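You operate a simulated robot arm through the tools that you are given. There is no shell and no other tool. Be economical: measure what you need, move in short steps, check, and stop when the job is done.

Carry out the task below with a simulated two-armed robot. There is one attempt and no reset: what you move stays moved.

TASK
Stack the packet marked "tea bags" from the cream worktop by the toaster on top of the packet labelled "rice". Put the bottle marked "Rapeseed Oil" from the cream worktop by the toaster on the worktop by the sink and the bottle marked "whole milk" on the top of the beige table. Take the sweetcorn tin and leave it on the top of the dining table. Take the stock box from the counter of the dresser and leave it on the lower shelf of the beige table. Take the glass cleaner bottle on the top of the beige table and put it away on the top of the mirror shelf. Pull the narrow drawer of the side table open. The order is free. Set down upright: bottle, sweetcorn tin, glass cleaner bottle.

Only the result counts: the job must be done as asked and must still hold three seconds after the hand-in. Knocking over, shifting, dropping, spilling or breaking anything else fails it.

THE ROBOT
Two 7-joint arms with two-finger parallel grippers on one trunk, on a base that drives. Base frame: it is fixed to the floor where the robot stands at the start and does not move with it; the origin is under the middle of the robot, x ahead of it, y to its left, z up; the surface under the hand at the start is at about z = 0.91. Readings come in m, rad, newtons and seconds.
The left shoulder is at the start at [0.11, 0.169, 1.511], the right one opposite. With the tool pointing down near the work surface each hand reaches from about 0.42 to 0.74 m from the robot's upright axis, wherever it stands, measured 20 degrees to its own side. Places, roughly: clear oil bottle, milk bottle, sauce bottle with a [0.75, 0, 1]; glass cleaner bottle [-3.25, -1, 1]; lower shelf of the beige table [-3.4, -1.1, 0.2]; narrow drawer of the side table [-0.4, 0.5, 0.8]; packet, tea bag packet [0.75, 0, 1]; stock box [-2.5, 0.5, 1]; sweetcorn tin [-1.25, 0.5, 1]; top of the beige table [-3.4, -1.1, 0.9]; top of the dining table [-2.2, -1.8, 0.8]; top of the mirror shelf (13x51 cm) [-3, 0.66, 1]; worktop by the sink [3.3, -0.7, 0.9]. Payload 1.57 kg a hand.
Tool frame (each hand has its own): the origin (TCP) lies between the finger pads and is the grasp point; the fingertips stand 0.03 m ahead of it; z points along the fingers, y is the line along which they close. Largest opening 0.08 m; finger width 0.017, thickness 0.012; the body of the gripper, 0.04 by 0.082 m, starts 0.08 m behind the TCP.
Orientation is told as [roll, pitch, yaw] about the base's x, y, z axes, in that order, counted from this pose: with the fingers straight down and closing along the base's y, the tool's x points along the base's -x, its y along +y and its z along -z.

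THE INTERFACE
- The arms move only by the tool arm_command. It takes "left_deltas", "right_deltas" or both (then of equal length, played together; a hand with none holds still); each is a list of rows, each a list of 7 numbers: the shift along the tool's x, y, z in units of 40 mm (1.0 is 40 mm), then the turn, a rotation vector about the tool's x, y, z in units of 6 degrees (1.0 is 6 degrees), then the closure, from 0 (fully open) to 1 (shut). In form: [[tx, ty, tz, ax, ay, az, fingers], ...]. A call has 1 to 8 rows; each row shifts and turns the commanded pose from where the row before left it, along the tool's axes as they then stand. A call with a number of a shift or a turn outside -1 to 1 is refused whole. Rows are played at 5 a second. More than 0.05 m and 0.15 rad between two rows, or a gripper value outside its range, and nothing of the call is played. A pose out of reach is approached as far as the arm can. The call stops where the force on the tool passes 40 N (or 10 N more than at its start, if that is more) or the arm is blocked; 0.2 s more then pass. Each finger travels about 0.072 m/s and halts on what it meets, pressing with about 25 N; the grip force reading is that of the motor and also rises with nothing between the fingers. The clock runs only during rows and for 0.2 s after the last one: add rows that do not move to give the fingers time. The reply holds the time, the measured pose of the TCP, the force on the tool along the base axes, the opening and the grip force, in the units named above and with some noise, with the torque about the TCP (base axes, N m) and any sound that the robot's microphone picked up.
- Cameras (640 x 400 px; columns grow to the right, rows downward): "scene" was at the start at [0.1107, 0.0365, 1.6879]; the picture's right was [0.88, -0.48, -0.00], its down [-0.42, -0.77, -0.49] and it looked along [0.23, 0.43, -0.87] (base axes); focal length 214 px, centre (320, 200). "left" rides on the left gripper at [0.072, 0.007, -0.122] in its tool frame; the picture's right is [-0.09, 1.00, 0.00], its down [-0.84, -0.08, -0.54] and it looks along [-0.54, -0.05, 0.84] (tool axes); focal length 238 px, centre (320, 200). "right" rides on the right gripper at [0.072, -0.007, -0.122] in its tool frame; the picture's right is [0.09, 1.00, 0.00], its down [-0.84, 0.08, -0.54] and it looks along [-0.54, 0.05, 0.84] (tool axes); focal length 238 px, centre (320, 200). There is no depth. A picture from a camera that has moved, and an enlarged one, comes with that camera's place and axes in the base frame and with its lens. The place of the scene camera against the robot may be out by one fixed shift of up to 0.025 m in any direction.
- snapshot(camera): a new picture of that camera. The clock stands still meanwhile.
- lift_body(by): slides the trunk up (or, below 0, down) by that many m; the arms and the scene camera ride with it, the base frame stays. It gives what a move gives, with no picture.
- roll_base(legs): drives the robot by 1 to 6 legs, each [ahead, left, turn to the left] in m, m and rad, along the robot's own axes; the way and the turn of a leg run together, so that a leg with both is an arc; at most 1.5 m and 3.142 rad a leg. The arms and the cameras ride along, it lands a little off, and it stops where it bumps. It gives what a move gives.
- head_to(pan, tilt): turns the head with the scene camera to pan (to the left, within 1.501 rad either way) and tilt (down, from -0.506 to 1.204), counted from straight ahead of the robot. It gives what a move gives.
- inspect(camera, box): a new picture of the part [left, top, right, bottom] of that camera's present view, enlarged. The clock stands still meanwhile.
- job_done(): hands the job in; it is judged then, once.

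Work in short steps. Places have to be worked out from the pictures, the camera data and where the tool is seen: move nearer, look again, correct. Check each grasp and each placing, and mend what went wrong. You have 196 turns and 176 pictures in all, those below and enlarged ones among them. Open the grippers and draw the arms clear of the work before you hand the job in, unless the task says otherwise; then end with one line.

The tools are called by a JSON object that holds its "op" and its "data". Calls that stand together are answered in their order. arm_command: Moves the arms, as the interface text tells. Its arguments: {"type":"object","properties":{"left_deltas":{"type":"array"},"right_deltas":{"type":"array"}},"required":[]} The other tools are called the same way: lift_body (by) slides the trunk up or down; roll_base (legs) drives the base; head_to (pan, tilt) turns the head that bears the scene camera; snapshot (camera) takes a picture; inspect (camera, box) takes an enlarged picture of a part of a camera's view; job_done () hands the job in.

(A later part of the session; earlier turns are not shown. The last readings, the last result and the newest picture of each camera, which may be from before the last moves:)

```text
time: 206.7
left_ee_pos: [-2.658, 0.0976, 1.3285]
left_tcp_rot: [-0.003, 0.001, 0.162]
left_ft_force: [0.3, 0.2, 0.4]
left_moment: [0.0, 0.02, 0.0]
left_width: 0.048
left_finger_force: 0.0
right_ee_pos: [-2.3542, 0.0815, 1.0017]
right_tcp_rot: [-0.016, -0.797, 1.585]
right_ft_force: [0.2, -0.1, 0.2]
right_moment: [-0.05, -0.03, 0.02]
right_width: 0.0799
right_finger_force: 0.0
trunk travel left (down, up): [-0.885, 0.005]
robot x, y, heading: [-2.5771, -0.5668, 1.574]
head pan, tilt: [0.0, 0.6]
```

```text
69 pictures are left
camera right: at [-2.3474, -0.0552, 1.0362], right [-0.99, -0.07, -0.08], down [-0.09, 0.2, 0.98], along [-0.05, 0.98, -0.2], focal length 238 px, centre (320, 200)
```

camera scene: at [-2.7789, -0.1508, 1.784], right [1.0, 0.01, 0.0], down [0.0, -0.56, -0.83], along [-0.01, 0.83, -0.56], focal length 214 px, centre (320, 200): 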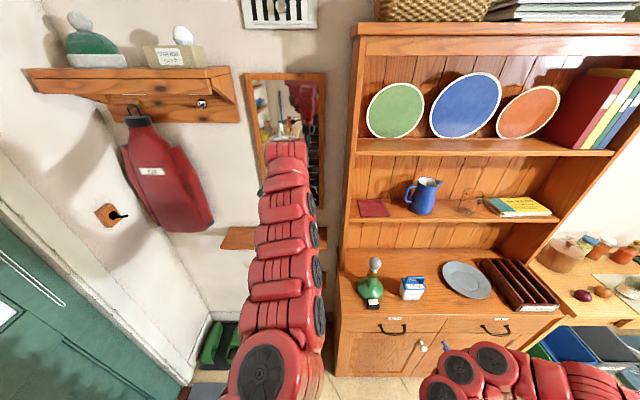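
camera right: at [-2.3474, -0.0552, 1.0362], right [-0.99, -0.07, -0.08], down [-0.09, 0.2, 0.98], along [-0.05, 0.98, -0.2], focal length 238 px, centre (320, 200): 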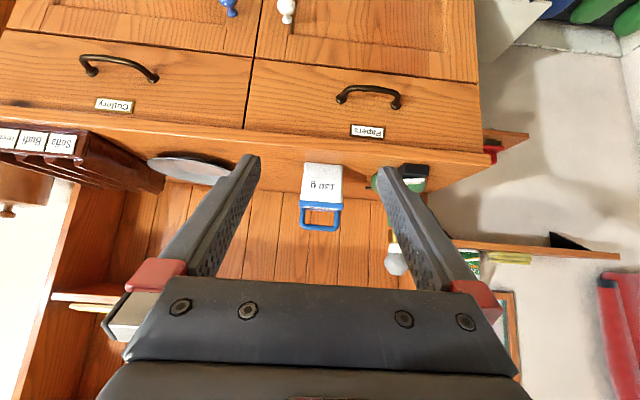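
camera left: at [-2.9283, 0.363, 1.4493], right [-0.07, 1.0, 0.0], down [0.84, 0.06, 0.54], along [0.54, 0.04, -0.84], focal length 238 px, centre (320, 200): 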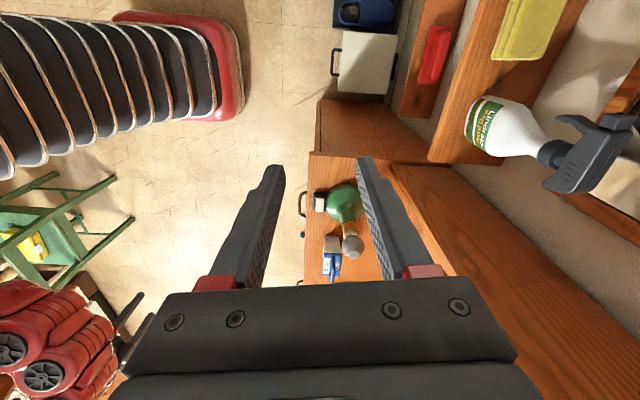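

I enlarge the box in the hand camera to measure it properly.

{"op": "inspect", "data": {"camera": "right", "box": [270, 140, 430, 240]}}

```text
4.00 times, centred on (350, 190) of right
camera zoom: at [-2.3474, -0.0552, 1.0362], right [-0.99, -0.07, -0.08], down [-0.09, 0.2, 0.98], along [-0.05, 0.98, -0.2], focal length 953 px, centre (200, 240)
```

zoom: 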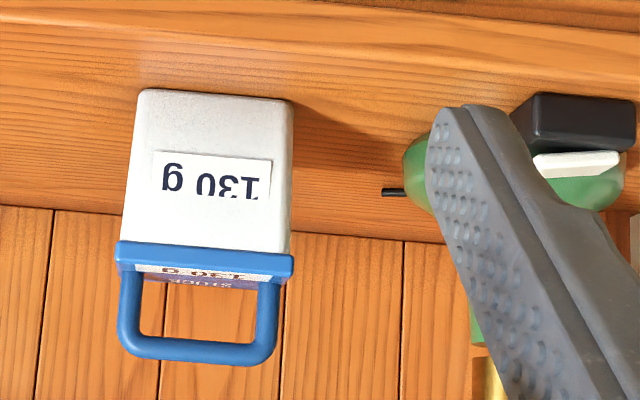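

The box is ~8 cm wide but only ~5 cm deep, so I must grip it across its depth: facing west, fingers pointing ahead-down, closing along y. That same pose suits the low shelf later. I drive east, turn west and come alongside the dresser.

{"op": "roll_base", "data": {"legs": [[0.0, -0.85, 0.0], [0.0, 0.0, 1.567]]}}

{"op": "head_to", "data": {"pan": -0.7, "tilt": 0.7}}

{"op": "snapshot", "data": {"camera": "scene"}}

```text
time: 215.0
left_ee_pos: [-2.3916, -0.6293, 1.3276]
left_tcp_rot: [-0.001, -0.001, 1.71]
left_ft_force: [0.8, -0.4, -0.1]
left_moment: [-0.04, 0.01, -0.03]
left_width: 0.0478
left_finger_force: 0.1
right_ee_pos: [-2.3661, -0.3276, 1.001]
right_tcp_rot: [-0.016, -0.794, 3.132]
right_ft_force: [0.1, -0.4, 0.0]
right_moment: [-0.03, -0.02, 0.06]
right_width: 0.0799
right_finger_force: 0.2
trunk travel left (down, up): [-0.885, 0.005]
robot x, y, heading: [-1.7236, -0.5655, 3.121]
head pan, tilt: [0.0, 0.6]
```

```text
time: 216.1
left_ee_pos: [-2.3919, -0.6293, 1.3269]
left_tcp_rot: [-0.002, -0.002, 1.708]
left_ft_force: [0.1, -0.8, -0.4]
left_moment: [0.03, -0.01, 0.01]
left_width: 0.0481
left_finger_force: 0.0
right_ee_pos: [-2.3664, -0.3272, 1.0012]
right_tcp_rot: [-0.015, -0.794, 3.133]
right_ft_force: [-0.2, 0.5, 0.4]
right_moment: [-0.02, 0.02, 0.01]
right_width: 0.0799
right_finger_force: 0.1
trunk travel left (down, up): [-0.885, 0.005]
robot x, y, heading: [-1.7239, -0.5657, 3.122]
head pan, tilt: [-0.7, 0.7]
```

```text
67 pictures are left
camera scene: at [-1.8695, -0.5309, 1.7753], right [0.66, 0.75, 0.0], down [0.48, -0.42, -0.76], along [-0.58, 0.5, -0.64], focal length 214 px, centre (320, 200)
```

scene: 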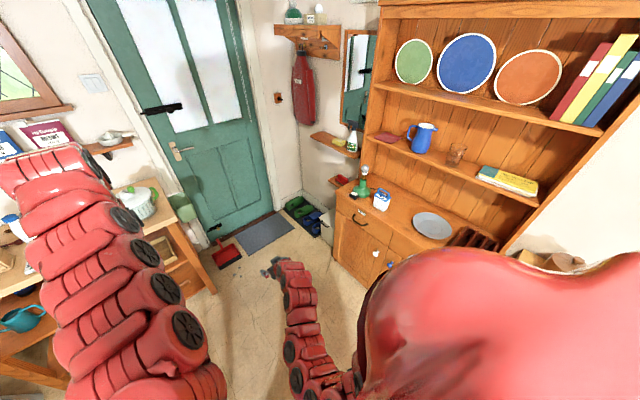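

The dresser counter is on my right. I correct the heading and strafe right 0.5 m.

{"op": "roll_base", "data": {"legs": [[0.0, -0.49, 0.018]]}}

{"op": "arm_command", "data": {"right_deltas": [[0.0, 0, -1, 0, 0, 0, 0], [-0.5, 0, -1, 0, 0, 0, 0], [-0.5, -0.5, -0.5, 0, 0, 0, 0], [0, -1, 0, 0, 0, 0, 0], [0, -1, 0, 0, 0, 0, 0]]}}

{"op": "snapshot", "data": {"camera": "right"}}

{"op": "snapshot", "data": {"camera": "scene"}}

```text
time: 219.0
left_ee_pos: [-2.3833, -0.1467, 1.3278]
left_tcp_rot: [-0.002, -0.002, 1.715]
left_ft_force: [-0.2, 0.4, 0.4]
left_moment: [-0.01, 0.02, -0.01]
left_width: 0.0481
left_finger_force: 0.1
right_ee_pos: [-2.3603, 0.1556, 1.0013]
right_tcp_rot: [-0.017, -0.795, 3.14]
right_ft_force: [1.0, 0.3, 0.1]
right_moment: [0.0, -0.01, 0.03]
right_width: 0.0803
right_finger_force: 0.0
trunk travel left (down, up): [-0.885, 0.005]
robot x, y, heading: [-1.7135, -0.0785, 3.128]
head pan, tilt: [-0.7, 0.7]
```

```text
time: 220.2
left_ee_pos: [-2.3824, -0.1452, 1.3269]
left_tcp_rot: [-0.002, -0.001, 1.715]
left_ft_force: [0.2, -0.5, 0.5]
left_moment: [0.01, -0.01, 0.04]
left_width: 0.0481
left_finger_force: 0.1
right_ee_pos: [-2.316, 0.2559, 1.0997]
right_tcp_rot: [-0.014, -0.796, 3.14]
right_ft_force: [0.4, -0.3, -0.5]
right_moment: [-0.02, 0.0, 0.03]
right_width: 0.08
right_finger_force: 0.0
trunk travel left (down, up): [-0.885, 0.005]
robot x, y, heading: [-1.715, -0.0764, 3.126]
head pan, tilt: [-0.7, 0.7]
```

```text
66 pictures are left
camera right: at [-2.1784, 0.2605, 1.1352], right [0.05, -1.0, -0.08], down [-0.2, -0.08, 0.98], along [-0.98, -0.03, -0.2], focal length 238 px, centre (320, 200)
```

right: 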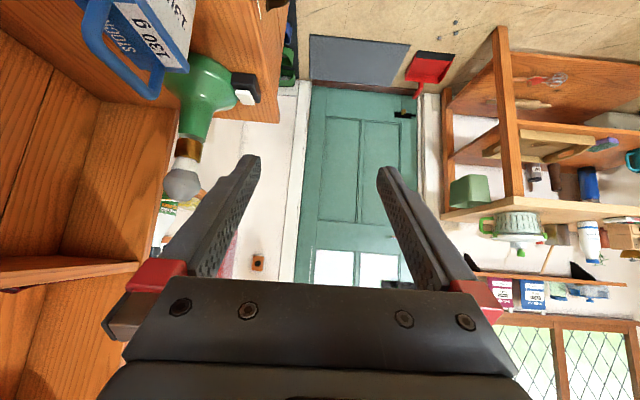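

```text
65 pictures are left
camera scene: at [-1.8617, -0.0422, 1.7752], right [0.65, 0.76, 0.0], down [0.49, -0.42, -0.76], along [-0.58, 0.5, -0.64], focal length 214 px, centre (320, 200)
```

scene: 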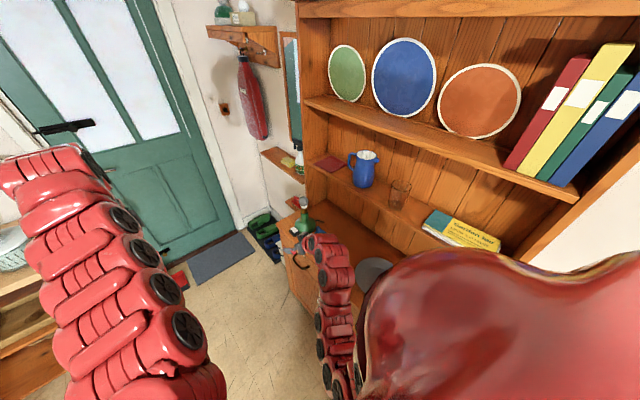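

The box is to the hand's north side. I move the hand north to y≈0.44 with a little retreat and look down at it.

{"op": "arm_command", "data": {"right_deltas": [[0.7, -0.5, -0.7, 0, 0, 0, 0], [0.3, -0.8, -0.3, 0, 0, 0, 0], [0, -1, 0, 0, 0, 0, 0], [0, -1, 0, 0, 0, 0, 0], [0, -1, 0, 0, 0, 0, 0], [0, -0.3, 0, 0, 0, 0, 0]]}}

{"op": "snapshot", "data": {"camera": "right"}}

```text
time: 221.6
left_ee_pos: [-2.3822, -0.1464, 1.3278]
left_tcp_rot: [-0.004, 0.001, 1.715]
left_ft_force: [0.6, 0.6, 0.3]
left_moment: [0.01, 0.02, -0.01]
left_width: 0.0482
left_finger_force: 0.1
right_ee_pos: [-2.2569, 0.4383, 1.1028]
right_tcp_rot: [-0.015, -0.797, 3.138]
right_ft_force: [0.6, -0.1, -0.5]
right_moment: [0.0, 0.0, 0.03]
right_width: 0.0799
right_finger_force: 0.0
trunk travel left (down, up): [-0.885, 0.005]
robot x, y, heading: [-1.7161, -0.0797, 3.128]
head pan, tilt: [-0.7, 0.7]
```

```text
64 pictures are left
camera right: at [-2.1184, 0.4429, 1.1383], right [0.05, -1.0, -0.08], down [-0.2, -0.09, 0.98], along [-0.98, -0.03, -0.2], focal length 238 px, centre (320, 200)
```

right: 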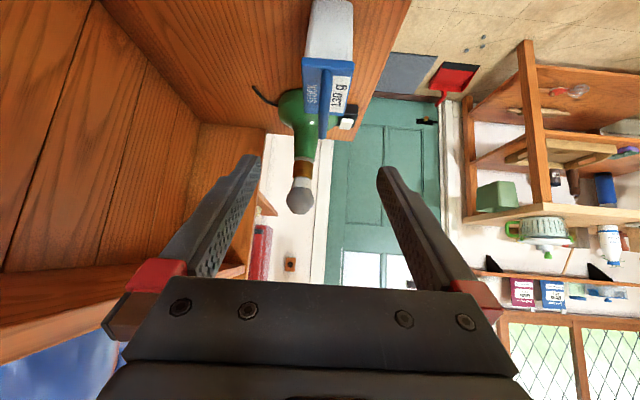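

The box centre is ≈(−2.378, 0.439); depth 5.4 cm; my hand is centred in y. I tilt on to 60°, go down vertically to the pre-grasp point, then look.

{"op": "arm_command", "data": {"right_deltas": [[0, 0, 0, 0, -1, 0, 0], [0, 0, 0, 0, -1, 0, 0], [0, 0, 0, 0, -0.4, 0, 0], [0.86, 0, 0.5, 0, 0, 0, 0], [0.86, 0, 0.5, 0, 0, 0, 0], [0.86, 0, 0.5, 0, 0, 0, 0]]}}

{"op": "snapshot", "data": {"camera": "right"}}

```text
time: 223.0
left_ee_pos: [-2.3826, -0.1461, 1.3278]
left_tcp_rot: [-0.001, 0.001, 1.713]
left_ft_force: [0.7, -0.4, 0.5]
left_moment: [-0.01, 0.03, -0.01]
left_width: 0.0479
left_finger_force: 0.1
right_ee_pos: [-2.258, 0.4406, 0.9826]
right_tcp_rot: [-0.02, -1.045, -3.14]
right_ft_force: [0.7, -0.1, 0.0]
right_moment: [0.01, 0.01, 0.03]
right_width: 0.0798
right_finger_force: 0.0
trunk travel left (down, up): [-0.885, 0.005]
robot x, y, heading: [-1.7147, -0.0779, 3.128]
head pan, tilt: [-0.7, 0.7]
```

```text
63 pictures are left
camera right: at [-2.1163, 0.4447, 0.9828], right [0.03, -1.0, -0.09], down [0.05, -0.09, 0.99], along [-1.0, -0.04, 0.04], focal length 238 px, centre (320, 200)
```

right: 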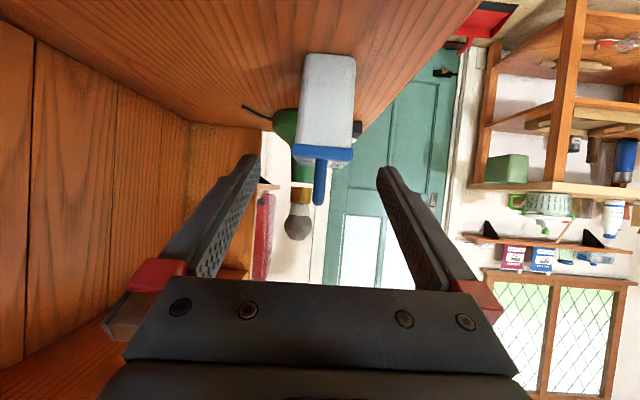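

The view is clean: body z 0.865–0.945, y centre 0.439, straight along the finger line. I advance 13.4 cm and close.

{"op": "arm_command", "data": {"right_deltas": [[0.03, 0.02, 0.85, 0, 0, 0, 0], [0.03, 0, 0.85, 0, 0, 0, 0], [0.03, 0, 0.85, 0, 0, 0, 0], [0, 0, 0.8, 0, 0, 0, 0]]}}

{"op": "snapshot", "data": {"camera": "right"}}

```text
time: 224.0
left_ee_pos: [-2.3851, -0.1449, 1.3258]
left_tcp_rot: [-0.004, 0.0, 1.715]
left_ft_force: [-0.8, 0.4, 0.7]
left_moment: [-0.02, -0.04, 0.02]
left_width: 0.0481
left_finger_force: 0.1
right_ee_pos: [-2.3617, 0.4413, 0.9214]
right_tcp_rot: [-0.016, -1.044, -3.138]
right_ft_force: [0.5, -0.1, -1.2]
right_moment: [0.0, -0.01, 0.0]
right_width: 0.0802
right_finger_force: 0.0
right hand out of reach, approached as far as the arm can: row 4
trunk travel left (down, up): [-0.885, 0.005]
robot x, y, heading: [-1.7142, -0.0782, 3.129]
head pan, tilt: [-0.7, 0.7]
```

```text
62 pictures are left
camera right: at [-2.2191, 0.4459, 0.9213], right [0.03, -1.0, -0.09], down [0.05, -0.09, 1.0], along [-1.0, -0.04, 0.04], focal length 238 px, centre (320, 200)
```

right: 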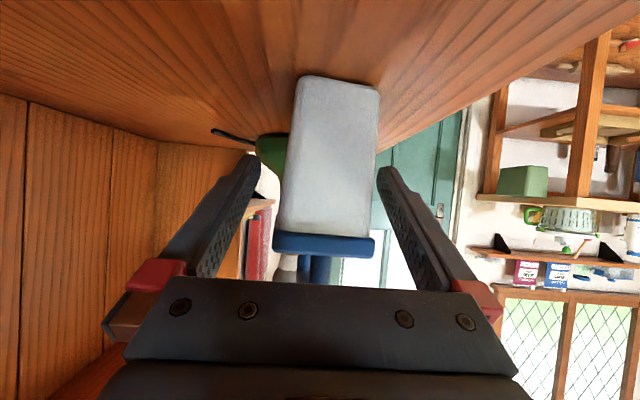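

Reached almost fully; the fingers straddle the box's sides. I close.

{"op": "arm_command", "data": {"right_deltas": [[0, 0, 0, 0, 0, 0, 0.4], [0, 0, 0, 0, 0, 0, 0.6], [0, 0, 0, 0, 0, 0, 0.8], [0, 0, 0, 0, 0, 0, 0.8]]}}

{"op": "arm_command", "data": {"right_deltas": [[-0.43, 0, -0.25, 0, 0, 0, 0.9], [-0.43, 0, -0.25, 0, 0, 0, 0.9]]}}

{"op": "snapshot", "data": {"camera": "right"}}

```text
time: 225.0
left_ee_pos: [-2.3822, -0.1461, 1.3278]
left_tcp_rot: [-0.002, -0.001, 1.715]
left_ft_force: [0.7, 0.3, 1.3]
left_moment: [0.0, 0.0, 0.0]
left_width: 0.0481
left_finger_force: 0.0
right_ee_pos: [-2.3608, 0.4405, 0.9233]
right_tcp_rot: [-0.021, -1.044, -3.134]
right_ft_force: [-0.2, 0.9, 1.1]
right_moment: [0.16, 0.04, -0.05]
right_width: 0.0549
right_finger_force: 25.2
trunk travel left (down, up): [-0.885, 0.005]
robot x, y, heading: [-1.7174, -0.0786, 3.131]
head pan, tilt: [-0.7, 0.7]
```

```text
time: 225.6
left_ee_pos: [-2.3836, -0.1476, 1.3268]
left_tcp_rot: [-0.004, -0.002, 1.717]
left_ft_force: [0.1, 0.0, 0.0]
left_moment: [0.02, -0.02, 0.03]
left_width: 0.0481
left_finger_force: 0.1
right_ee_pos: [-2.36, 0.4381, 0.9612]
right_tcp_rot: [-0.023, -1.042, -3.136]
right_ft_force: [-0.1, -0.7, -1.7]
right_moment: [0.02, -0.07, -0.02]
right_width: 0.0552
right_finger_force: 25.1
trunk travel left (down, up): [-0.885, 0.005]
robot x, y, heading: [-1.7164, -0.0759, 3.125]
head pan, tilt: [-0.7, 0.7]
```

```text
61 pictures are left
camera right: at [-2.2179, 0.4429, 0.9615], right [0.03, -1.0, -0.09], down [0.05, -0.09, 0.99], along [-1.0, -0.03, 0.04], focal length 238 px, centre (320, 200)
```

right: 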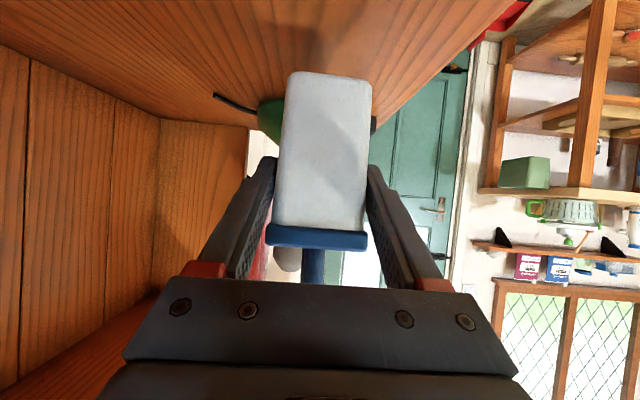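

The box is lifted (1.7 N). I raise it a bit more and draw it south, out of the dresser area.

{"op": "arm_command", "data": {"right_deltas": [[-0.86, 0, -0.5, 0, 0, 0, 0.9], [-0.4, 0.6, -0.25, 0, 0, 0, 0.9], [0, 1, 0, 0, 0, 0, 0.9], [0, 1, 0, 0, 0, 0, 0.9], [0, 1, 0, 0, 0, 0, 0.9], [0, 1, 0, 0, 0, 0, 0.9], [0, 1, 0, 0, 0, 0, 0.9], [0, 1, 0, 0, 0, 0, 0.9]]}}

{"op": "head_to", "data": {"pan": 0.25, "tilt": 0.6}}

{"op": "snapshot", "data": {"camera": "scene"}}

{"op": "snapshot", "data": {"camera": "right"}}

```text
time: 227.4
left_ee_pos: [-2.3842, -0.1476, 1.3275]
left_tcp_rot: [-0.004, -0.002, 1.715]
left_ft_force: [0.1, 0.5, -0.9]
left_moment: [0.03, -0.02, 0.01]
left_width: 0.0479
left_finger_force: 0.0
right_ee_pos: [-2.3612, 0.1695, 1.0173]
right_tcp_rot: [-0.022, -1.045, -3.136]
right_ft_force: [0.5, -0.3, -1.5]
right_moment: [0.0, -0.07, -0.01]
right_width: 0.0547
right_finger_force: 25.0
trunk travel left (down, up): [-0.885, 0.005]
robot x, y, heading: [-1.7159, -0.0776, 3.128]
head pan, tilt: [-0.7, 0.7]
```

```text
time: 228.6
left_ee_pos: [-2.3822, -0.1453, 1.328]
left_tcp_rot: [-0.002, 0.0, 1.714]
left_ft_force: [-0.7, 0.1, 0.8]
left_moment: [0.01, 0.0, -0.02]
left_width: 0.0483
left_finger_force: 0.1
right_ee_pos: [-2.3609, 0.172, 1.0163]
right_tcp_rot: [-0.023, -1.045, -3.136]
right_ft_force: [0.1, 0.6, -1.7]
right_moment: [0.02, -0.03, 0.0]
right_width: 0.0549
right_finger_force: 24.9
trunk travel left (down, up): [-0.885, 0.005]
robot x, y, heading: [-1.718, -0.0828, 3.128]
head pan, tilt: [0.25, 0.6]
```

```text
60 pictures are left
camera scene: at [-1.8836, -0.1197, 1.7839], right [-0.23, 0.97, 0.0], down [0.55, 0.13, -0.82], along [-0.8, -0.19, -0.57], focal length 214 px, centre (320, 200)
```

scene: 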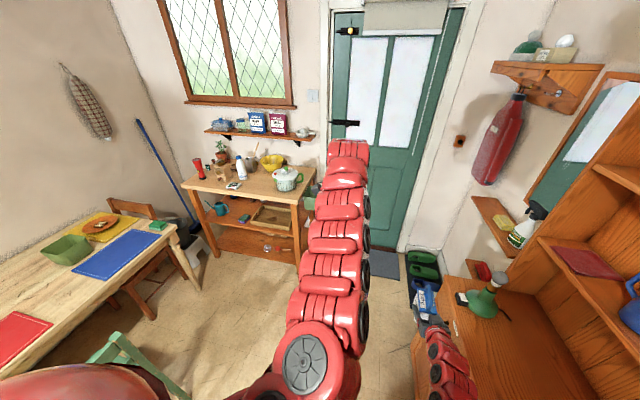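

```text
59 pictures are left
camera right: at [-2.2186, 0.1769, 1.0161], right [0.03, -1.0, -0.09], down [0.05, -0.09, 0.99], along [-1.0, -0.04, 0.04], focal length 238 px, centre (320, 200)
```

right: 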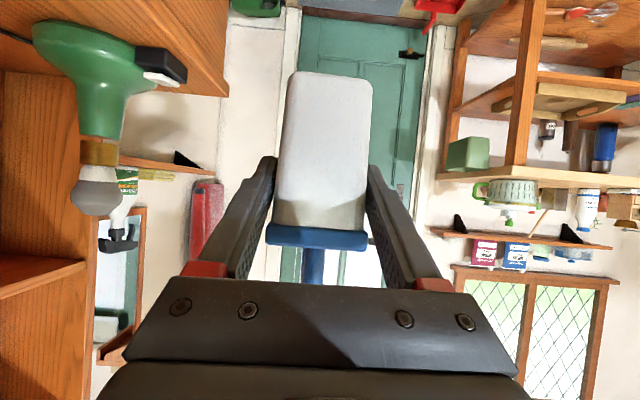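

I enlarge the beige table's shelves to choose the place on the lower shelf.

{"op": "inspect", "data": {"camera": "scene", "box": [180, 150, 330, 280]}}

```text
3.08 times, centred on (255, 215) of scene
camera zoom: at [-1.8836, -0.1197, 1.7839], right [-0.23, 0.97, 0.0], down [0.55, 0.13, -0.82], along [-0.8, -0.19, -0.57], focal length 660 px, centre (520, 154)
```

zoom: 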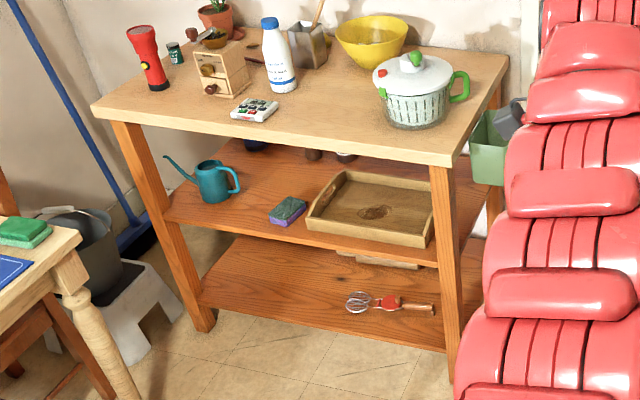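

The lower shelf's left part is free; a good spot is (−3.15, −1.13). The shelf is at z≈0.2. I'll approach heading south-west (235°), so my left arm stays in the gap between the tables. First the drive and turn.

{"op": "roll_base", "data": {"legs": [[0.48, 0.22, 0.0], [0.0, 0.0, 0.975]]}}

{"op": "roll_base", "data": {"legs": [[0.35, -0.1, 0.0]]}}

{"op": "head_to", "data": {"pan": 0.0, "tilt": 0.75}}

{"op": "snapshot", "data": {"camera": "scene"}}

{"op": "snapshot", "data": {"camera": "right"}}

```text
time: 234.1
left_ee_pos: [-2.514, -0.8805, 1.3276]
left_tcp_rot: [-0.004, 0.0, 2.686]
left_ft_force: [-0.3, -0.4, -0.3]
left_moment: [-0.02, 0.01, 0.02]
left_width: 0.0481
left_finger_force: 0.0
right_ee_pos: [-2.7638, -0.6831, 1.0156]
right_tcp_rot: [-0.021, -1.046, -2.168]
right_ft_force: [0.0, -0.6, -2.4]
right_moment: [0.01, -0.04, 0.0]
right_width: 0.055
right_finger_force: 25.0
trunk travel left (down, up): [-0.885, 0.005]
robot x, y, heading: [-2.1942, -0.2929, -2.189]
head pan, tilt: [0.25, 0.6]
```

```text
time: 236.5
left_ee_pos: [-2.7974, -1.114, 1.328]
left_tcp_rot: [-0.003, 0.001, 2.688]
left_ft_force: [-0.5, 0.1, -0.7]
left_moment: [-0.02, -0.01, 0.0]
left_width: 0.0476
left_finger_force: 0.0
right_ee_pos: [-3.0479, -0.9192, 1.0168]
right_tcp_rot: [-0.023, -1.046, -2.165]
right_ft_force: [0.2, 0.2, -2.1]
right_moment: [0.07, -0.04, 0.02]
right_width: 0.0546
right_finger_force: 24.8
trunk travel left (down, up): [-0.885, 0.005]
robot x, y, heading: [-2.4765, -0.5252, -2.179]
head pan, tilt: [0.25, 0.6]
```

```text
time: 237.2
left_ee_pos: [-2.7976, -1.1172, 1.3267]
left_tcp_rot: [-0.003, 0.0, 2.689]
left_ft_force: [-0.6, 0.4, 0.4]
left_moment: [0.0, 0.0, 0.02]
left_width: 0.0479
left_finger_force: 0.1
right_ee_pos: [-3.0483, -0.9191, 1.0166]
right_tcp_rot: [-0.021, -1.043, -2.164]
right_ft_force: [0.2, -1.4, -1.4]
right_moment: [0.06, 0.01, 0.02]
right_width: 0.0551
right_finger_force: 24.9
trunk travel left (down, up): [-0.885, 0.005]
robot x, y, heading: [-2.4795, -0.5284, -2.182]
head pan, tilt: [0.0, 0.75]
```

```text
57 pictures are left
camera scene: at [-2.5731, -0.6828, 1.7709], right [-0.82, 0.57, 0.0], down [0.39, 0.56, -0.73], along [-0.42, -0.6, -0.68], focal length 214 px, centre (320, 200)
```

scene: 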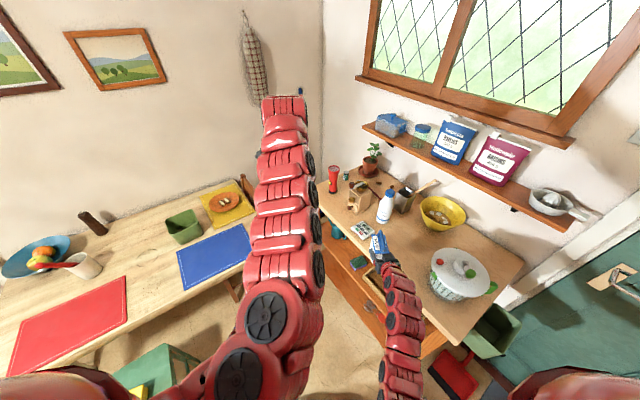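

```text
56 pictures are left
camera right: at [-2.9715, -0.7991, 1.0156], right [0.84, -0.53, -0.09], down [0.1, -0.01, 0.99], along [-0.53, -0.85, 0.04], focal length 238 px, centre (320, 200)
```

right: 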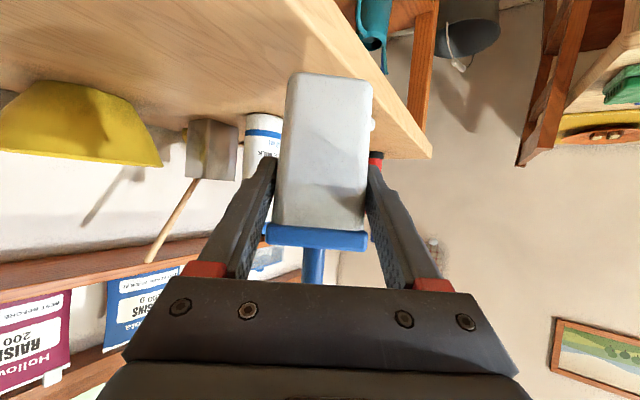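

The box overhangs the table edge now, so I back off ~12 cm first, then lower the trunk 0.6 m and look.

{"op": "roll_base", "data": {"legs": [[-0.13, 0.06, 0.0]]}}

{"op": "lift_body", "data": {"by": -0.3}}

{"op": "snapshot", "data": {"camera": "scene"}}

{"op": "lift_body", "data": {"by": -0.3}}

{"op": "snapshot", "data": {"camera": "right"}}

{"op": "snapshot", "data": {"camera": "left"}}

```text
time: 238.6
left_ee_pos: [-2.6763, -1.0471, 1.3256]
left_tcp_rot: [-0.002, 0.0, 2.688]
left_ft_force: [0.3, -0.2, -0.9]
left_moment: [0.01, 0.01, -0.01]
left_width: 0.0479
left_finger_force: 0.0
right_ee_pos: [-2.9267, -0.8487, 1.0156]
right_tcp_rot: [-0.02, -1.045, -2.166]
right_ft_force: [-0.4, -0.9, -3.5]
right_moment: [0.01, -0.05, -0.02]
right_width: 0.0547
right_finger_force: 25.5
trunk travel left (down, up): [-0.885, 0.005]
robot x, y, heading: [-2.3513, -0.4544, -2.185]
head pan, tilt: [0.0, 0.75]
```

```text
time: 241.6
left_ee_pos: [-2.674, -1.0461, 1.0276]
left_tcp_rot: [-0.002, 0.002, 2.689]
left_ft_force: [-0.2, 0.1, 0.1]
left_moment: [-0.02, -0.04, 0.0]
left_width: 0.0483
left_finger_force: 0.1
right_ee_pos: [-2.9244, -0.8468, 0.7161]
right_tcp_rot: [-0.023, -1.045, -2.165]
right_ft_force: [0.2, -0.3, -2.2]
right_moment: [0.05, -0.05, -0.02]
right_width: 0.0547
right_finger_force: 25.1
trunk travel left (down, up): [-0.585, 0.305]
robot x, y, heading: [-2.3534, -0.4549, -2.18]
head pan, tilt: [0.0, 0.75]
```

```text
55 pictures are left
camera scene: at [-2.4493, -0.611, 1.4711], right [-0.82, 0.57, 0.0], down [0.39, 0.56, -0.73], along [-0.42, -0.6, -0.68], focal length 214 px, centre (320, 200)
```

scene: 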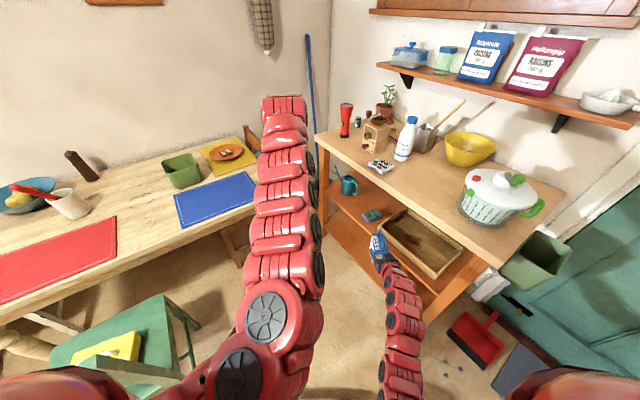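

```text
time: 244.6
left_ee_pos: [-2.6751, -1.0451, 0.7284]
left_tcp_rot: [-0.001, 0.0, 2.687]
left_ft_force: [0.2, -0.3, 0.8]
left_moment: [0.02, -0.02, -0.02]
left_width: 0.0479
left_finger_force: 0.0
right_ee_pos: [-2.9248, -0.848, 0.4176]
right_tcp_rot: [-0.022, -1.045, -2.163]
right_ft_force: [0.2, -0.2, -1.6]
right_moment: [0.0, -0.03, -0.03]
right_width: 0.055
right_finger_force: 24.7
trunk travel left (down, up): [-0.285, 0.605]
robot x, y, heading: [-2.3515, -0.4552, -2.183]
head pan, tilt: [0.0, 0.75]
```

```text
54 pictures are left
camera right: at [-2.848, -0.7275, 0.4162], right [0.84, -0.53, -0.09], down [0.1, -0.01, 0.99], along [-0.53, -0.85, 0.04], focal length 238 px, centre (320, 200)
```

right: 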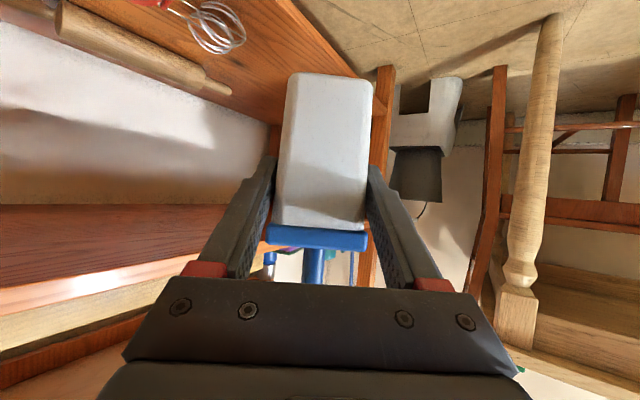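

```text
53 pictures are left
camera left: at [-2.6122, -1.0824, 0.8488], right [-0.52, -0.85, 0.0], down [-0.72, 0.43, 0.54], along [-0.46, 0.28, -0.84], focal length 238 px, centre (320, 200)
```

left: 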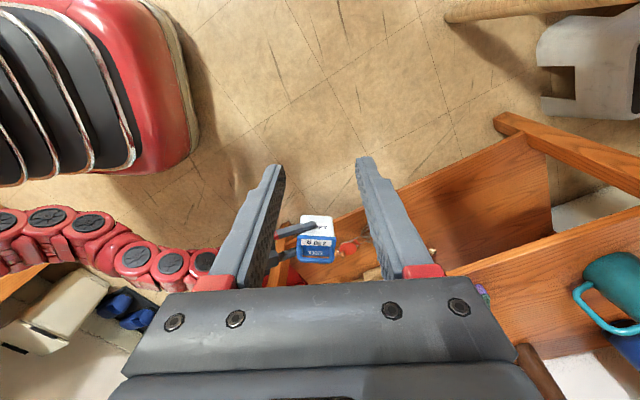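

The lower shelf is visible: front edge x≈−3.08, free between y −1.0 and −1.4. I lower the right hand 10 cm with the arm, then drive ahead toward (−3.16, −1.14).

{"op": "arm_command", "data": {"right_deltas": [[0.72, 0, 0.42, 0, 0, 0, 0.9], [0.72, 0, 0.42, 0, 0, 0, 0.9], [0.72, 0, 0.42, 0, 0, 0, 0.9]]}}

{"op": "roll_base", "data": {"legs": [[0.22, -0.02, 0.0]]}}

{"op": "snapshot", "data": {"camera": "right"}}

{"op": "snapshot", "data": {"camera": "left"}}

{"op": "snapshot", "data": {"camera": "scene"}}

```text
time: 245.4
left_ee_pos: [-2.6753, -1.0454, 0.7273]
left_tcp_rot: [-0.003, 0.001, 2.687]
left_ft_force: [-0.9, 0.0, -0.5]
left_moment: [0.03, 0.01, 0.02]
left_width: 0.0479
left_finger_force: 0.0
right_ee_pos: [-2.9256, -0.8482, 0.3151]
right_tcp_rot: [-0.02, -1.044, -2.167]
right_ft_force: [1.1, -0.3, -1.5]
right_moment: [0.05, -0.02, 0.02]
right_width: 0.0549
right_finger_force: 24.9
trunk travel left (down, up): [-0.285, 0.605]
robot x, y, heading: [-2.3542, -0.4571, -2.187]
head pan, tilt: [0.0, 0.75]
```

```text
time: 247.1
left_ee_pos: [-2.82, -1.2173, 0.7273]
left_tcp_rot: [-0.004, -0.001, 2.688]
left_ft_force: [0.2, -0.5, -0.4]
left_moment: [0.02, -0.03, -0.01]
left_width: 0.0479
left_finger_force: 0.1
right_ee_pos: [-3.0704, -1.0217, 0.3145]
right_tcp_rot: [-0.023, -1.043, -2.164]
right_ft_force: [-0.6, 0.9, -1.8]
right_moment: [0.05, -0.03, 0.02]
right_width: 0.0548
right_finger_force: 25.4
trunk travel left (down, up): [-0.285, 0.605]
robot x, y, heading: [-2.4971, -0.6282, -2.185]
head pan, tilt: [0.0, 0.75]
```

```text
52 pictures are left
camera right: at [-2.9947, -0.9017, 0.3151], right [0.84, -0.53, -0.09], down [0.1, -0.01, 0.99], along [-0.53, -0.85, 0.04], focal length 238 px, centre (320, 200)
```

right: 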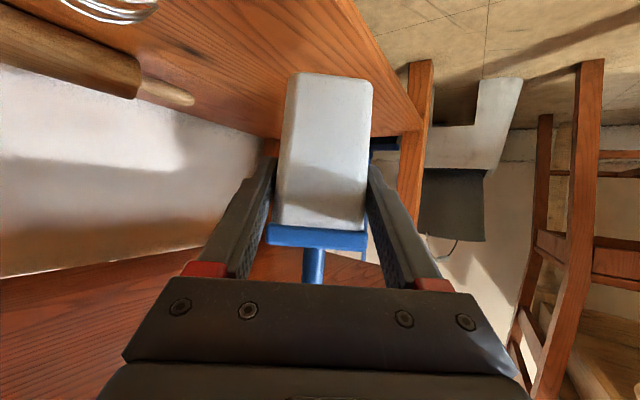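

```text
51 pictures are left
camera left: at [-2.758, -1.2548, 0.8482], right [-0.52, -0.85, 0.0], down [-0.72, 0.43, 0.54], along [-0.46, 0.28, -0.84], focal length 238 px, centre (320, 200)
```

left: 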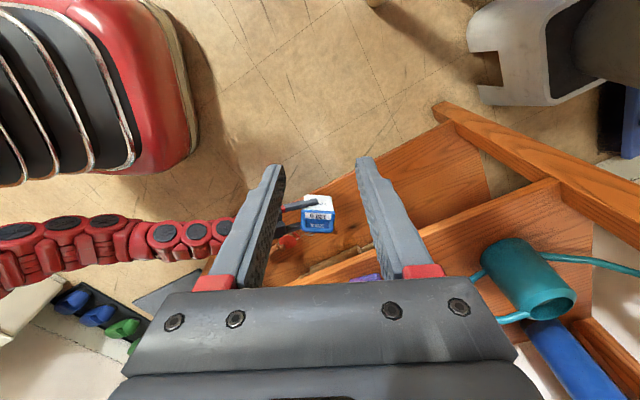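

```text
50 pictures are left
camera scene: at [-2.5951, -0.7835, 1.1709], right [-0.82, 0.57, 0.0], down [0.39, 0.56, -0.73], along [-0.42, -0.6, -0.68], focal length 214 px, centre (320, 200)
```

scene: 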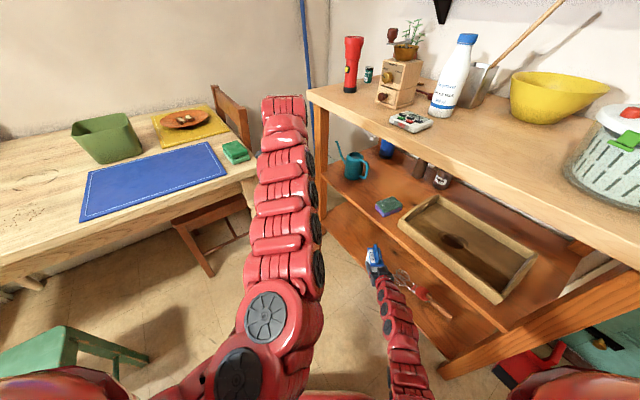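

All clear. I pull the left hand back 7 cm for safety, then drive the last 14.5 cm ahead.

{"op": "arm_command", "data": {"left_deltas": [[0, -0.9, 0, 0, 0, 0, 0.4], [0, -0.9, 0, 0, 0, 0, 0.4]]}}

{"op": "roll_base", "data": {"legs": [[0.145, -0.008, 0.0]]}}

{"op": "snapshot", "data": {"camera": "left"}}

{"op": "snapshot", "data": {"camera": "right"}}

```text
time: 247.7
left_ee_pos: [-2.7985, -1.1633, 0.7045]
left_tcp_rot: [-0.002, -0.001, 2.69]
left_ft_force: [0.0, -0.1, 0.0]
left_moment: [-0.02, 0.0, 0.0]
left_width: 0.0477
left_finger_force: 0.0
left hand out of reach, approached as far as the arm can: row 1, 2
right_ee_pos: [-3.0699, -1.022, 0.3161]
right_tcp_rot: [-0.024, -1.044, -2.165]
right_ft_force: [0.6, 0.6, -1.8]
right_moment: [0.03, -0.04, 0.0]
right_width: 0.0546
right_finger_force: 25.4
trunk travel left (down, up): [-0.285, 0.605]
robot x, y, heading: [-2.503, -0.6285, -2.183]
head pan, tilt: [0.0, 0.75]
```

```text
time: 249.1
left_ee_pos: [-2.8909, -1.2781, 0.7046]
left_tcp_rot: [-0.002, 0.0, 2.687]
left_ft_force: [0.5, -0.3, -1.0]
left_moment: [0.0, -0.02, 0.01]
left_width: 0.048
left_finger_force: 0.1
right_ee_pos: [-3.1616, -1.137, 0.3148]
right_tcp_rot: [-0.021, -1.043, -2.163]
right_ft_force: [-0.4, -0.8, -1.3]
right_moment: [0.03, -0.02, 0.01]
right_width: 0.0549
right_finger_force: 24.7
trunk travel left (down, up): [-0.285, 0.605]
robot x, y, heading: [-2.5913, -0.7406, -2.182]
head pan, tilt: [0.0, 0.75]
```

```text
49 pictures are left
camera left: at [-2.8286, -1.3153, 0.8255], right [-0.52, -0.85, 0.0], down [-0.72, 0.44, 0.54], along [-0.46, 0.28, -0.84], focal length 238 px, centre (320, 200)
```

left: 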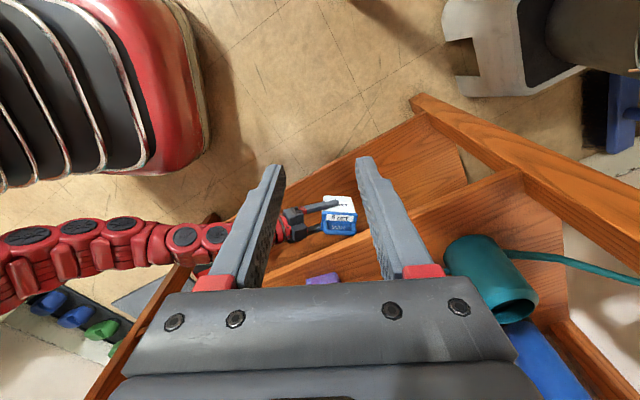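

```text
48 pictures are left
camera right: at [-3.0844, -1.016, 0.315], right [0.84, -0.53, -0.09], down [0.1, -0.01, 0.99], along [-0.53, -0.85, 0.04], focal length 238 px, centre (320, 200)
```

right: 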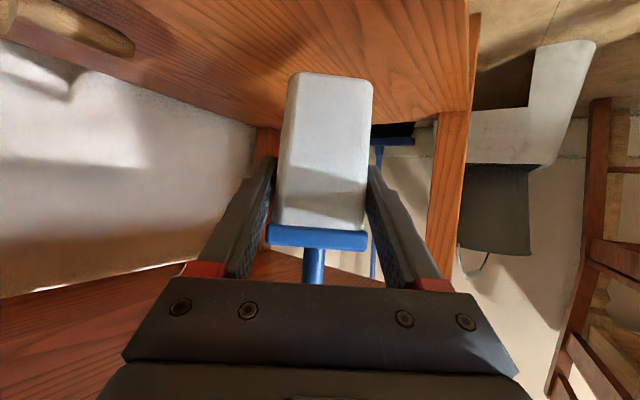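

The box is well over the shelf. I lower 4 cm, then feel for contact.

{"op": "arm_command", "data": {"right_deltas": [[0.43, 0, 0.25, 0, 0, 0, 0.9], [0.43, 0, 0.25, 0, 0, 0, 0.9]]}}

{"op": "arm_command", "data": {"right_deltas": [[0.1, 0, 0.06, 0, 0, 0, 0.9], [0.1, 0, 0.06, 0, 0, 0, 0.9]]}}

{"op": "arm_command", "data": {"right_deltas": [[0.1, 0, 0.06, 0, 0, 0, 0.9]]}}

```text
time: 249.7
left_ee_pos: [-2.89, -1.2779, 0.7045]
left_tcp_rot: [-0.002, 0.0, 2.688]
left_ft_force: [0.2, 0.6, 0.2]
left_moment: [-0.03, 0.0, -0.01]
left_width: 0.0481
left_finger_force: 0.0
right_ee_pos: [-3.1602, -1.1352, 0.2754]
right_tcp_rot: [-0.021, -1.047, -2.168]
right_ft_force: [0.5, 0.6, -1.3]
right_moment: [0.04, -0.03, -0.02]
right_width: 0.0549
right_finger_force: 24.9
trunk travel left (down, up): [-0.285, 0.605]
robot x, y, heading: [-2.5894, -0.737, -2.186]
head pan, tilt: [0.0, 0.75]
```

```text
time: 250.2
left_ee_pos: [-2.8907, -1.2768, 0.7052]
left_tcp_rot: [-0.001, 0.0, 2.687]
left_ft_force: [-0.7, -0.8, 0.7]
left_moment: [0.0, 0.02, 0.03]
left_width: 0.0479
left_finger_force: 0.1
right_ee_pos: [-3.1616, -1.1334, 0.2654]
right_tcp_rot: [-0.025, -1.043, -2.164]
right_ft_force: [1.2, -0.2, -1.7]
right_moment: [0.05, 0.01, 0.01]
right_width: 0.0549
right_finger_force: 24.8
trunk travel left (down, up): [-0.285, 0.605]
robot x, y, heading: [-2.5884, -0.7435, -2.18]
head pan, tilt: [0.0, 0.75]
```

```text
time: 250.7
left_ee_pos: [-2.8905, -1.2768, 0.7045]
left_tcp_rot: [-0.003, -0.001, 2.688]
left_ft_force: [0.8, -0.1, 0.3]
left_moment: [-0.02, 0.0, 0.01]
left_width: 0.0481
left_finger_force: 0.0
right_ee_pos: [-3.1611, -1.1329, 0.2624]
right_tcp_rot: [-0.022, -1.042, -2.168]
right_ft_force: [0.2, 0.4, -1.8]
right_moment: [0.06, -0.03, -0.02]
right_width: 0.0548
right_finger_force: 25.6
trunk travel left (down, up): [-0.285, 0.605]
robot x, y, heading: [-2.5868, -0.7415, -2.184]
head pan, tilt: [0.0, 0.75]
```

Not yet in contact; a few more small steps.

{"op": "arm_command", "data": {"right_deltas": [[0.1, 0, 0.06, 0, 0, 0, 0.9]]}}

{"op": "arm_command", "data": {"right_deltas": [[0.1, 0, 0.06, 0, 0, 0, 0.9]]}}

{"op": "arm_command", "data": {"right_deltas": [[0.1, 0, 0.06, 0, 0, 0, 0.9]]}}

```text
time: 251.1
left_ee_pos: [-2.8907, -1.278, 0.7047]
left_tcp_rot: [-0.003, -0.002, 2.689]
left_ft_force: [0.3, 0.5, 1.0]
left_moment: [-0.03, 0.03, -0.02]
left_width: 0.0479
left_finger_force: 0.0
right_ee_pos: [-3.1621, -1.1343, 0.2567]
right_tcp_rot: [-0.021, -1.045, -2.164]
right_ft_force: [0.1, 0.3, -1.1]
right_moment: [0.04, -0.03, 0.0]
right_width: 0.055
right_finger_force: 24.6
trunk travel left (down, up): [-0.285, 0.605]
robot x, y, heading: [-2.593, -0.7411, -2.184]
head pan, tilt: [0.0, 0.75]
```

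```text
time: 251.4
left_ee_pos: [-2.8907, -1.2782, 0.7051]
left_tcp_rot: [-0.003, -0.001, 2.687]
left_ft_force: [1.2, -0.2, 0.7]
left_moment: [0.03, 0.01, -0.01]
left_width: 0.0478
left_finger_force: 0.1
right_ee_pos: [-3.1621, -1.1354, 0.2517]
right_tcp_rot: [-0.022, -1.043, -2.163]
right_ft_force: [-0.3, 0.0, -2.5]
right_moment: [0.02, -0.04, -0.05]
right_width: 0.0552
right_finger_force: 25.6
trunk travel left (down, up): [-0.285, 0.605]
robot x, y, heading: [-2.5876, -0.7403, -2.182]
head pan, tilt: [0.0, 0.75]
```

```text
time: 251.8
left_ee_pos: [-2.889, -1.2775, 0.7045]
left_tcp_rot: [-0.003, 0.001, 2.687]
left_ft_force: [-0.3, 0.1, -0.3]
left_moment: [0.01, 0.0, 0.02]
left_width: 0.0481
left_finger_force: 0.0
right_ee_pos: [-3.1619, -1.1358, 0.2482]
right_tcp_rot: [-0.021, -1.045, -2.165]
right_ft_force: [-0.2, 0.5, -2.0]
right_moment: [0.04, -0.07, -0.03]
right_width: 0.0551
right_finger_force: 25.4
trunk travel left (down, up): [-0.285, 0.605]
robot x, y, heading: [-2.5891, -0.7423, -2.186]
head pan, tilt: [0.0, 0.75]
```

Still hanging free; I continue.

{"op": "arm_command", "data": {"right_deltas": [[0.1, 0, 0.06, 0, 0, 0, 0.9], [0.1, 0, 0.06, 0, 0, 0, 0.9]]}}

{"op": "arm_command", "data": {"right_deltas": [[0.1, 0, 0.06, 0, 0, 0, 0.9], [0.06, 0, 0.03, 0, 0, 0, 0.9]]}}

{"op": "snapshot", "data": {"camera": "right"}}

```text
time: 252.4
left_ee_pos: [-2.8898, -1.2774, 0.7048]
left_tcp_rot: [-0.001, -0.001, 2.688]
left_ft_force: [1.0, -0.6, -0.3]
left_moment: [0.0, 0.02, 0.02]
left_width: 0.0481
left_finger_force: 0.1
right_ee_pos: [-3.1611, -1.1358, 0.2381]
right_tcp_rot: [-0.024, -1.043, -2.163]
right_ft_force: [-0.8, -0.2, -3.0]
right_moment: [0.05, -0.04, -0.02]
right_width: 0.0547
right_finger_force: 25.0
trunk travel left (down, up): [-0.285, 0.605]
robot x, y, heading: [-2.5899, -0.7419, -2.18]
head pan, tilt: [0.0, 0.75]
```

```text
time: 253.1
left_ee_pos: [-2.8898, -1.2785, 0.7044]
left_tcp_rot: [-0.001, 0.001, 2.688]
left_ft_force: [-1.0, -0.6, 0.0]
left_moment: [-0.03, 0.0, 0.0]
left_width: 0.0483
left_finger_force: 0.1
right_ee_pos: [-3.1608, -1.1352, 0.2308]
right_tcp_rot: [-0.021, -1.046, -2.165]
right_ft_force: [0.1, -0.4, -1.9]
right_moment: [0.03, -0.06, -0.01]
right_width: 0.0547
right_finger_force: 25.2
trunk travel left (down, up): [-0.285, 0.605]
robot x, y, heading: [-2.5916, -0.7412, -2.179]
head pan, tilt: [0.0, 0.75]
```

```text
47 pictures are left
camera right: at [-3.0851, -1.0159, 0.2308], right [0.84, -0.53, -0.09], down [0.1, -0.01, 0.99], along [-0.53, -0.85, 0.04], focal length 238 px, centre (320, 200)
```

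right: 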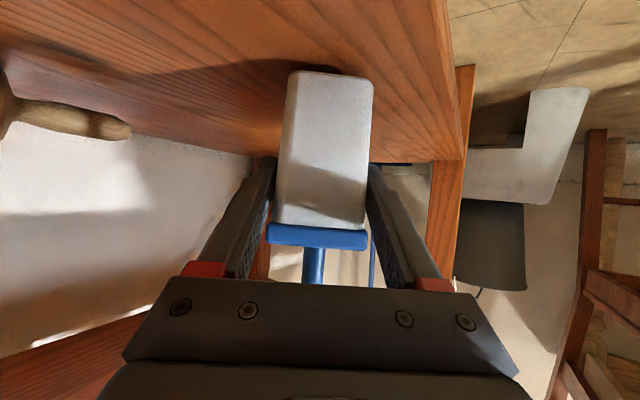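

The shadow shows only a small gap left. I continue in 4 mm steps.

{"op": "arm_command", "data": {"right_deltas": [[0.09, 0, 0.05, 0, 0, 0, 0.9]]}}

{"op": "arm_command", "data": {"right_deltas": [[0.09, 0, 0.05, 0, 0, 0, 0.9]]}}

{"op": "arm_command", "data": {"right_deltas": [[0.09, 0, 0.05, 0, 0, 0, 0.9]]}}

```text
time: 253.4
left_ee_pos: [-2.8907, -1.2782, 0.7053]
left_tcp_rot: [-0.001, 0.0, 2.687]
left_ft_force: [0.0, -0.3, 0.6]
left_moment: [0.01, 0.0, 0.0]
left_width: 0.0478
left_finger_force: 0.1
right_ee_pos: [-3.1623, -1.1354, 0.2252]
right_tcp_rot: [-0.023, -1.044, -2.166]
right_ft_force: [0.1, 0.0, -2.5]
right_moment: [0.0, -0.03, 0.0]
right_width: 0.0548
right_finger_force: 24.7
trunk travel left (down, up): [-0.285, 0.605]
robot x, y, heading: [-2.5887, -0.7402, -2.184]
head pan, tilt: [0.0, 0.75]
```

```text
time: 253.8
left_ee_pos: [-2.8902, -1.2782, 0.7062]
left_tcp_rot: [-0.002, -0.002, 2.688]
left_ft_force: [-0.5, -0.8, -0.2]
left_moment: [0.01, 0.03, 0.02]
left_width: 0.0479
left_finger_force: 0.0
right_ee_pos: [-3.1627, -1.1364, 0.2248]
right_tcp_rot: [-0.023, -1.048, -2.165]
right_ft_force: [-2.6, -0.3, 3.5]
right_moment: [-0.17, 0.38, -0.07]
right_width: 0.0548
right_finger_force: 24.8
trunk travel left (down, up): [-0.285, 0.605]
robot x, y, heading: [-2.5897, -0.74, -2.183]
head pan, tilt: [0.0, 0.75]
```

```text
time: 254.2
left_ee_pos: [-2.8888, -1.2781, 0.7061]
left_tcp_rot: [0.001, 0.0, 2.687]
left_ft_force: [0.3, 0.0, -0.3]
left_moment: [-0.03, 0.01, 0.0]
left_width: 0.0481
left_finger_force: 0.0
right_ee_pos: [-3.1622, -1.1374, 0.2217]
right_tcp_rot: [-0.022, -1.052, -2.163]
right_ft_force: [-0.8, -0.3, 18.8]
right_moment: [0.18, -0.18, 0.0]
right_width: 0.0552
right_finger_force: 25.5
trunk travel left (down, up): [-0.285, 0.605]
robot x, y, heading: [-2.5905, -0.7407, -2.183]
head pan, tilt: [0.0, 0.75]
```

Contact at 19 N. I ease off, open, and withdraw along the finger line.

{"op": "arm_command", "data": {"right_deltas": [[-0.05, 0, -0.03, 0, 0, 0, 0.9], [0, 0, 0, 0, 0, 0, 0.3], [0, 0, 0, 0, 0, 0, 0.1], [0, 0, 0, 0, 0, 0, 0], [0, 0, 0, 0, 0, 0, 0]]}}

{"op": "snapshot", "data": {"camera": "right"}}

```text
time: 255.4
left_ee_pos: [-2.8906, -1.2777, 0.7053]
left_tcp_rot: [-0.002, 0.001, 2.689]
left_ft_force: [0.3, -0.1, -0.6]
left_moment: [0.0, -0.01, 0.01]
left_width: 0.0478
left_finger_force: 0.0
right_ee_pos: [-3.1615, -1.1349, 0.2207]
right_tcp_rot: [-0.024, -1.044, -2.164]
right_ft_force: [0.6, -0.3, -0.6]
right_moment: [-0.02, 0.0, 0.0]
right_width: 0.0802
right_finger_force: 0.0
trunk travel left (down, up): [-0.285, 0.605]
robot x, y, heading: [-2.5872, -0.7418, -2.183]
head pan, tilt: [0.0, 0.75]
```

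```text
46 pictures are left
camera right: at [-3.0854, -1.0157, 0.2204], right [0.84, -0.53, -0.09], down [0.1, -0.01, 0.99], along [-0.53, -0.85, 0.04], focal length 238 px, centre (320, 200)
```

right: 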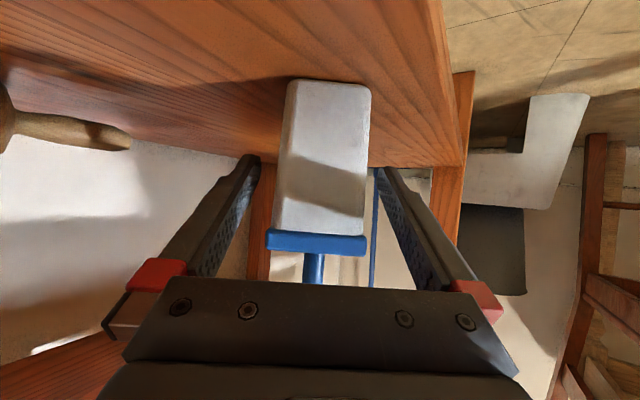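

The box stands on the lower shelf. I withdraw along the finger line, then back the base off.

{"op": "arm_command", "data": {"right_deltas": [[0, 0, -0.8, 0, 0, 0, 0], [0, 0, -0.8, 0, 0, 0, 0]]}}

{"op": "roll_base", "data": {"legs": [[-0.35, 0.0, 0.0]]}}

{"op": "snapshot", "data": {"camera": "scene"}}

{"op": "snapshot", "data": {"camera": "right"}}

```text
time: 256.1
left_ee_pos: [-2.8893, -1.2781, 0.7035]
left_tcp_rot: [-0.001, 0.001, 2.691]
left_ft_force: [0.3, 0.0, 0.2]
left_moment: [0.0, 0.0, 0.03]
left_width: 0.0479
left_finger_force: 0.1
right_ee_pos: [-3.1275, -1.0891, 0.2546]
right_tcp_rot: [-0.02, -1.047, -2.163]
right_ft_force: [-0.4, 0.0, 0.0]
right_moment: [-0.04, 0.0, 0.0]
right_width: 0.0802
right_finger_force: 0.1
trunk travel left (down, up): [-0.285, 0.605]
robot x, y, heading: [-2.5921, -0.7404, -2.183]
head pan, tilt: [0.0, 0.75]
```

```text
time: 258.3
left_ee_pos: [-2.6882, -0.9886, 0.7059]
left_tcp_rot: [0.0, 0.001, 2.687]
left_ft_force: [0.4, 0.3, 0.9]
left_moment: [-0.04, 0.02, -0.01]
left_width: 0.048
left_finger_force: 0.1
right_ee_pos: [-2.9272, -0.7988, 0.2541]
right_tcp_rot: [-0.023, -1.047, -2.165]
right_ft_force: [0.1, 0.3, 0.5]
right_moment: [0.01, -0.03, -0.01]
right_width: 0.0799
right_finger_force: 0.0
trunk travel left (down, up): [-0.285, 0.605]
robot x, y, heading: [-2.3849, -0.454, -2.184]
head pan, tilt: [0.0, 0.75]
```

```text
45 pictures are left
camera scene: at [-2.482, -0.6084, 1.1711], right [-0.82, 0.58, 0.0], down [0.39, 0.56, -0.73], along [-0.42, -0.6, -0.68], focal length 214 px, centre (320, 200)
```

scene: 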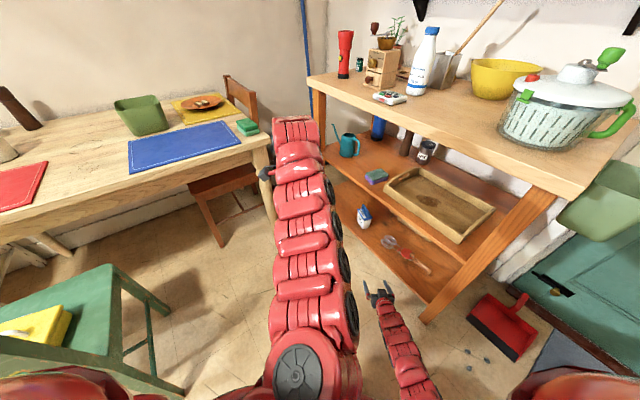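

```text
44 pictures are left
camera right: at [-2.8506, -0.6792, 0.2531], right [0.84, -0.54, -0.09], down [0.1, -0.01, 0.99], along [-0.53, -0.84, 0.04], focal length 238 px, centre (320, 200)
```

right: 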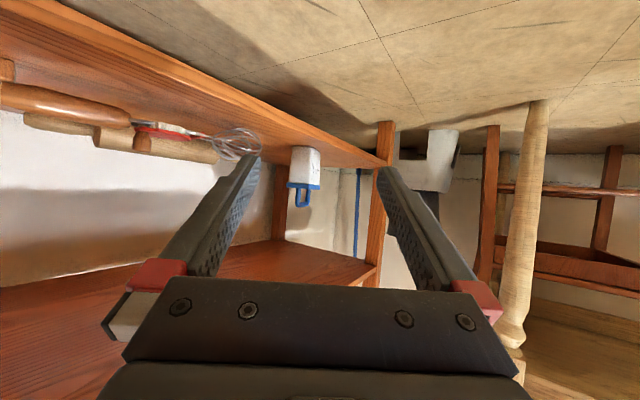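

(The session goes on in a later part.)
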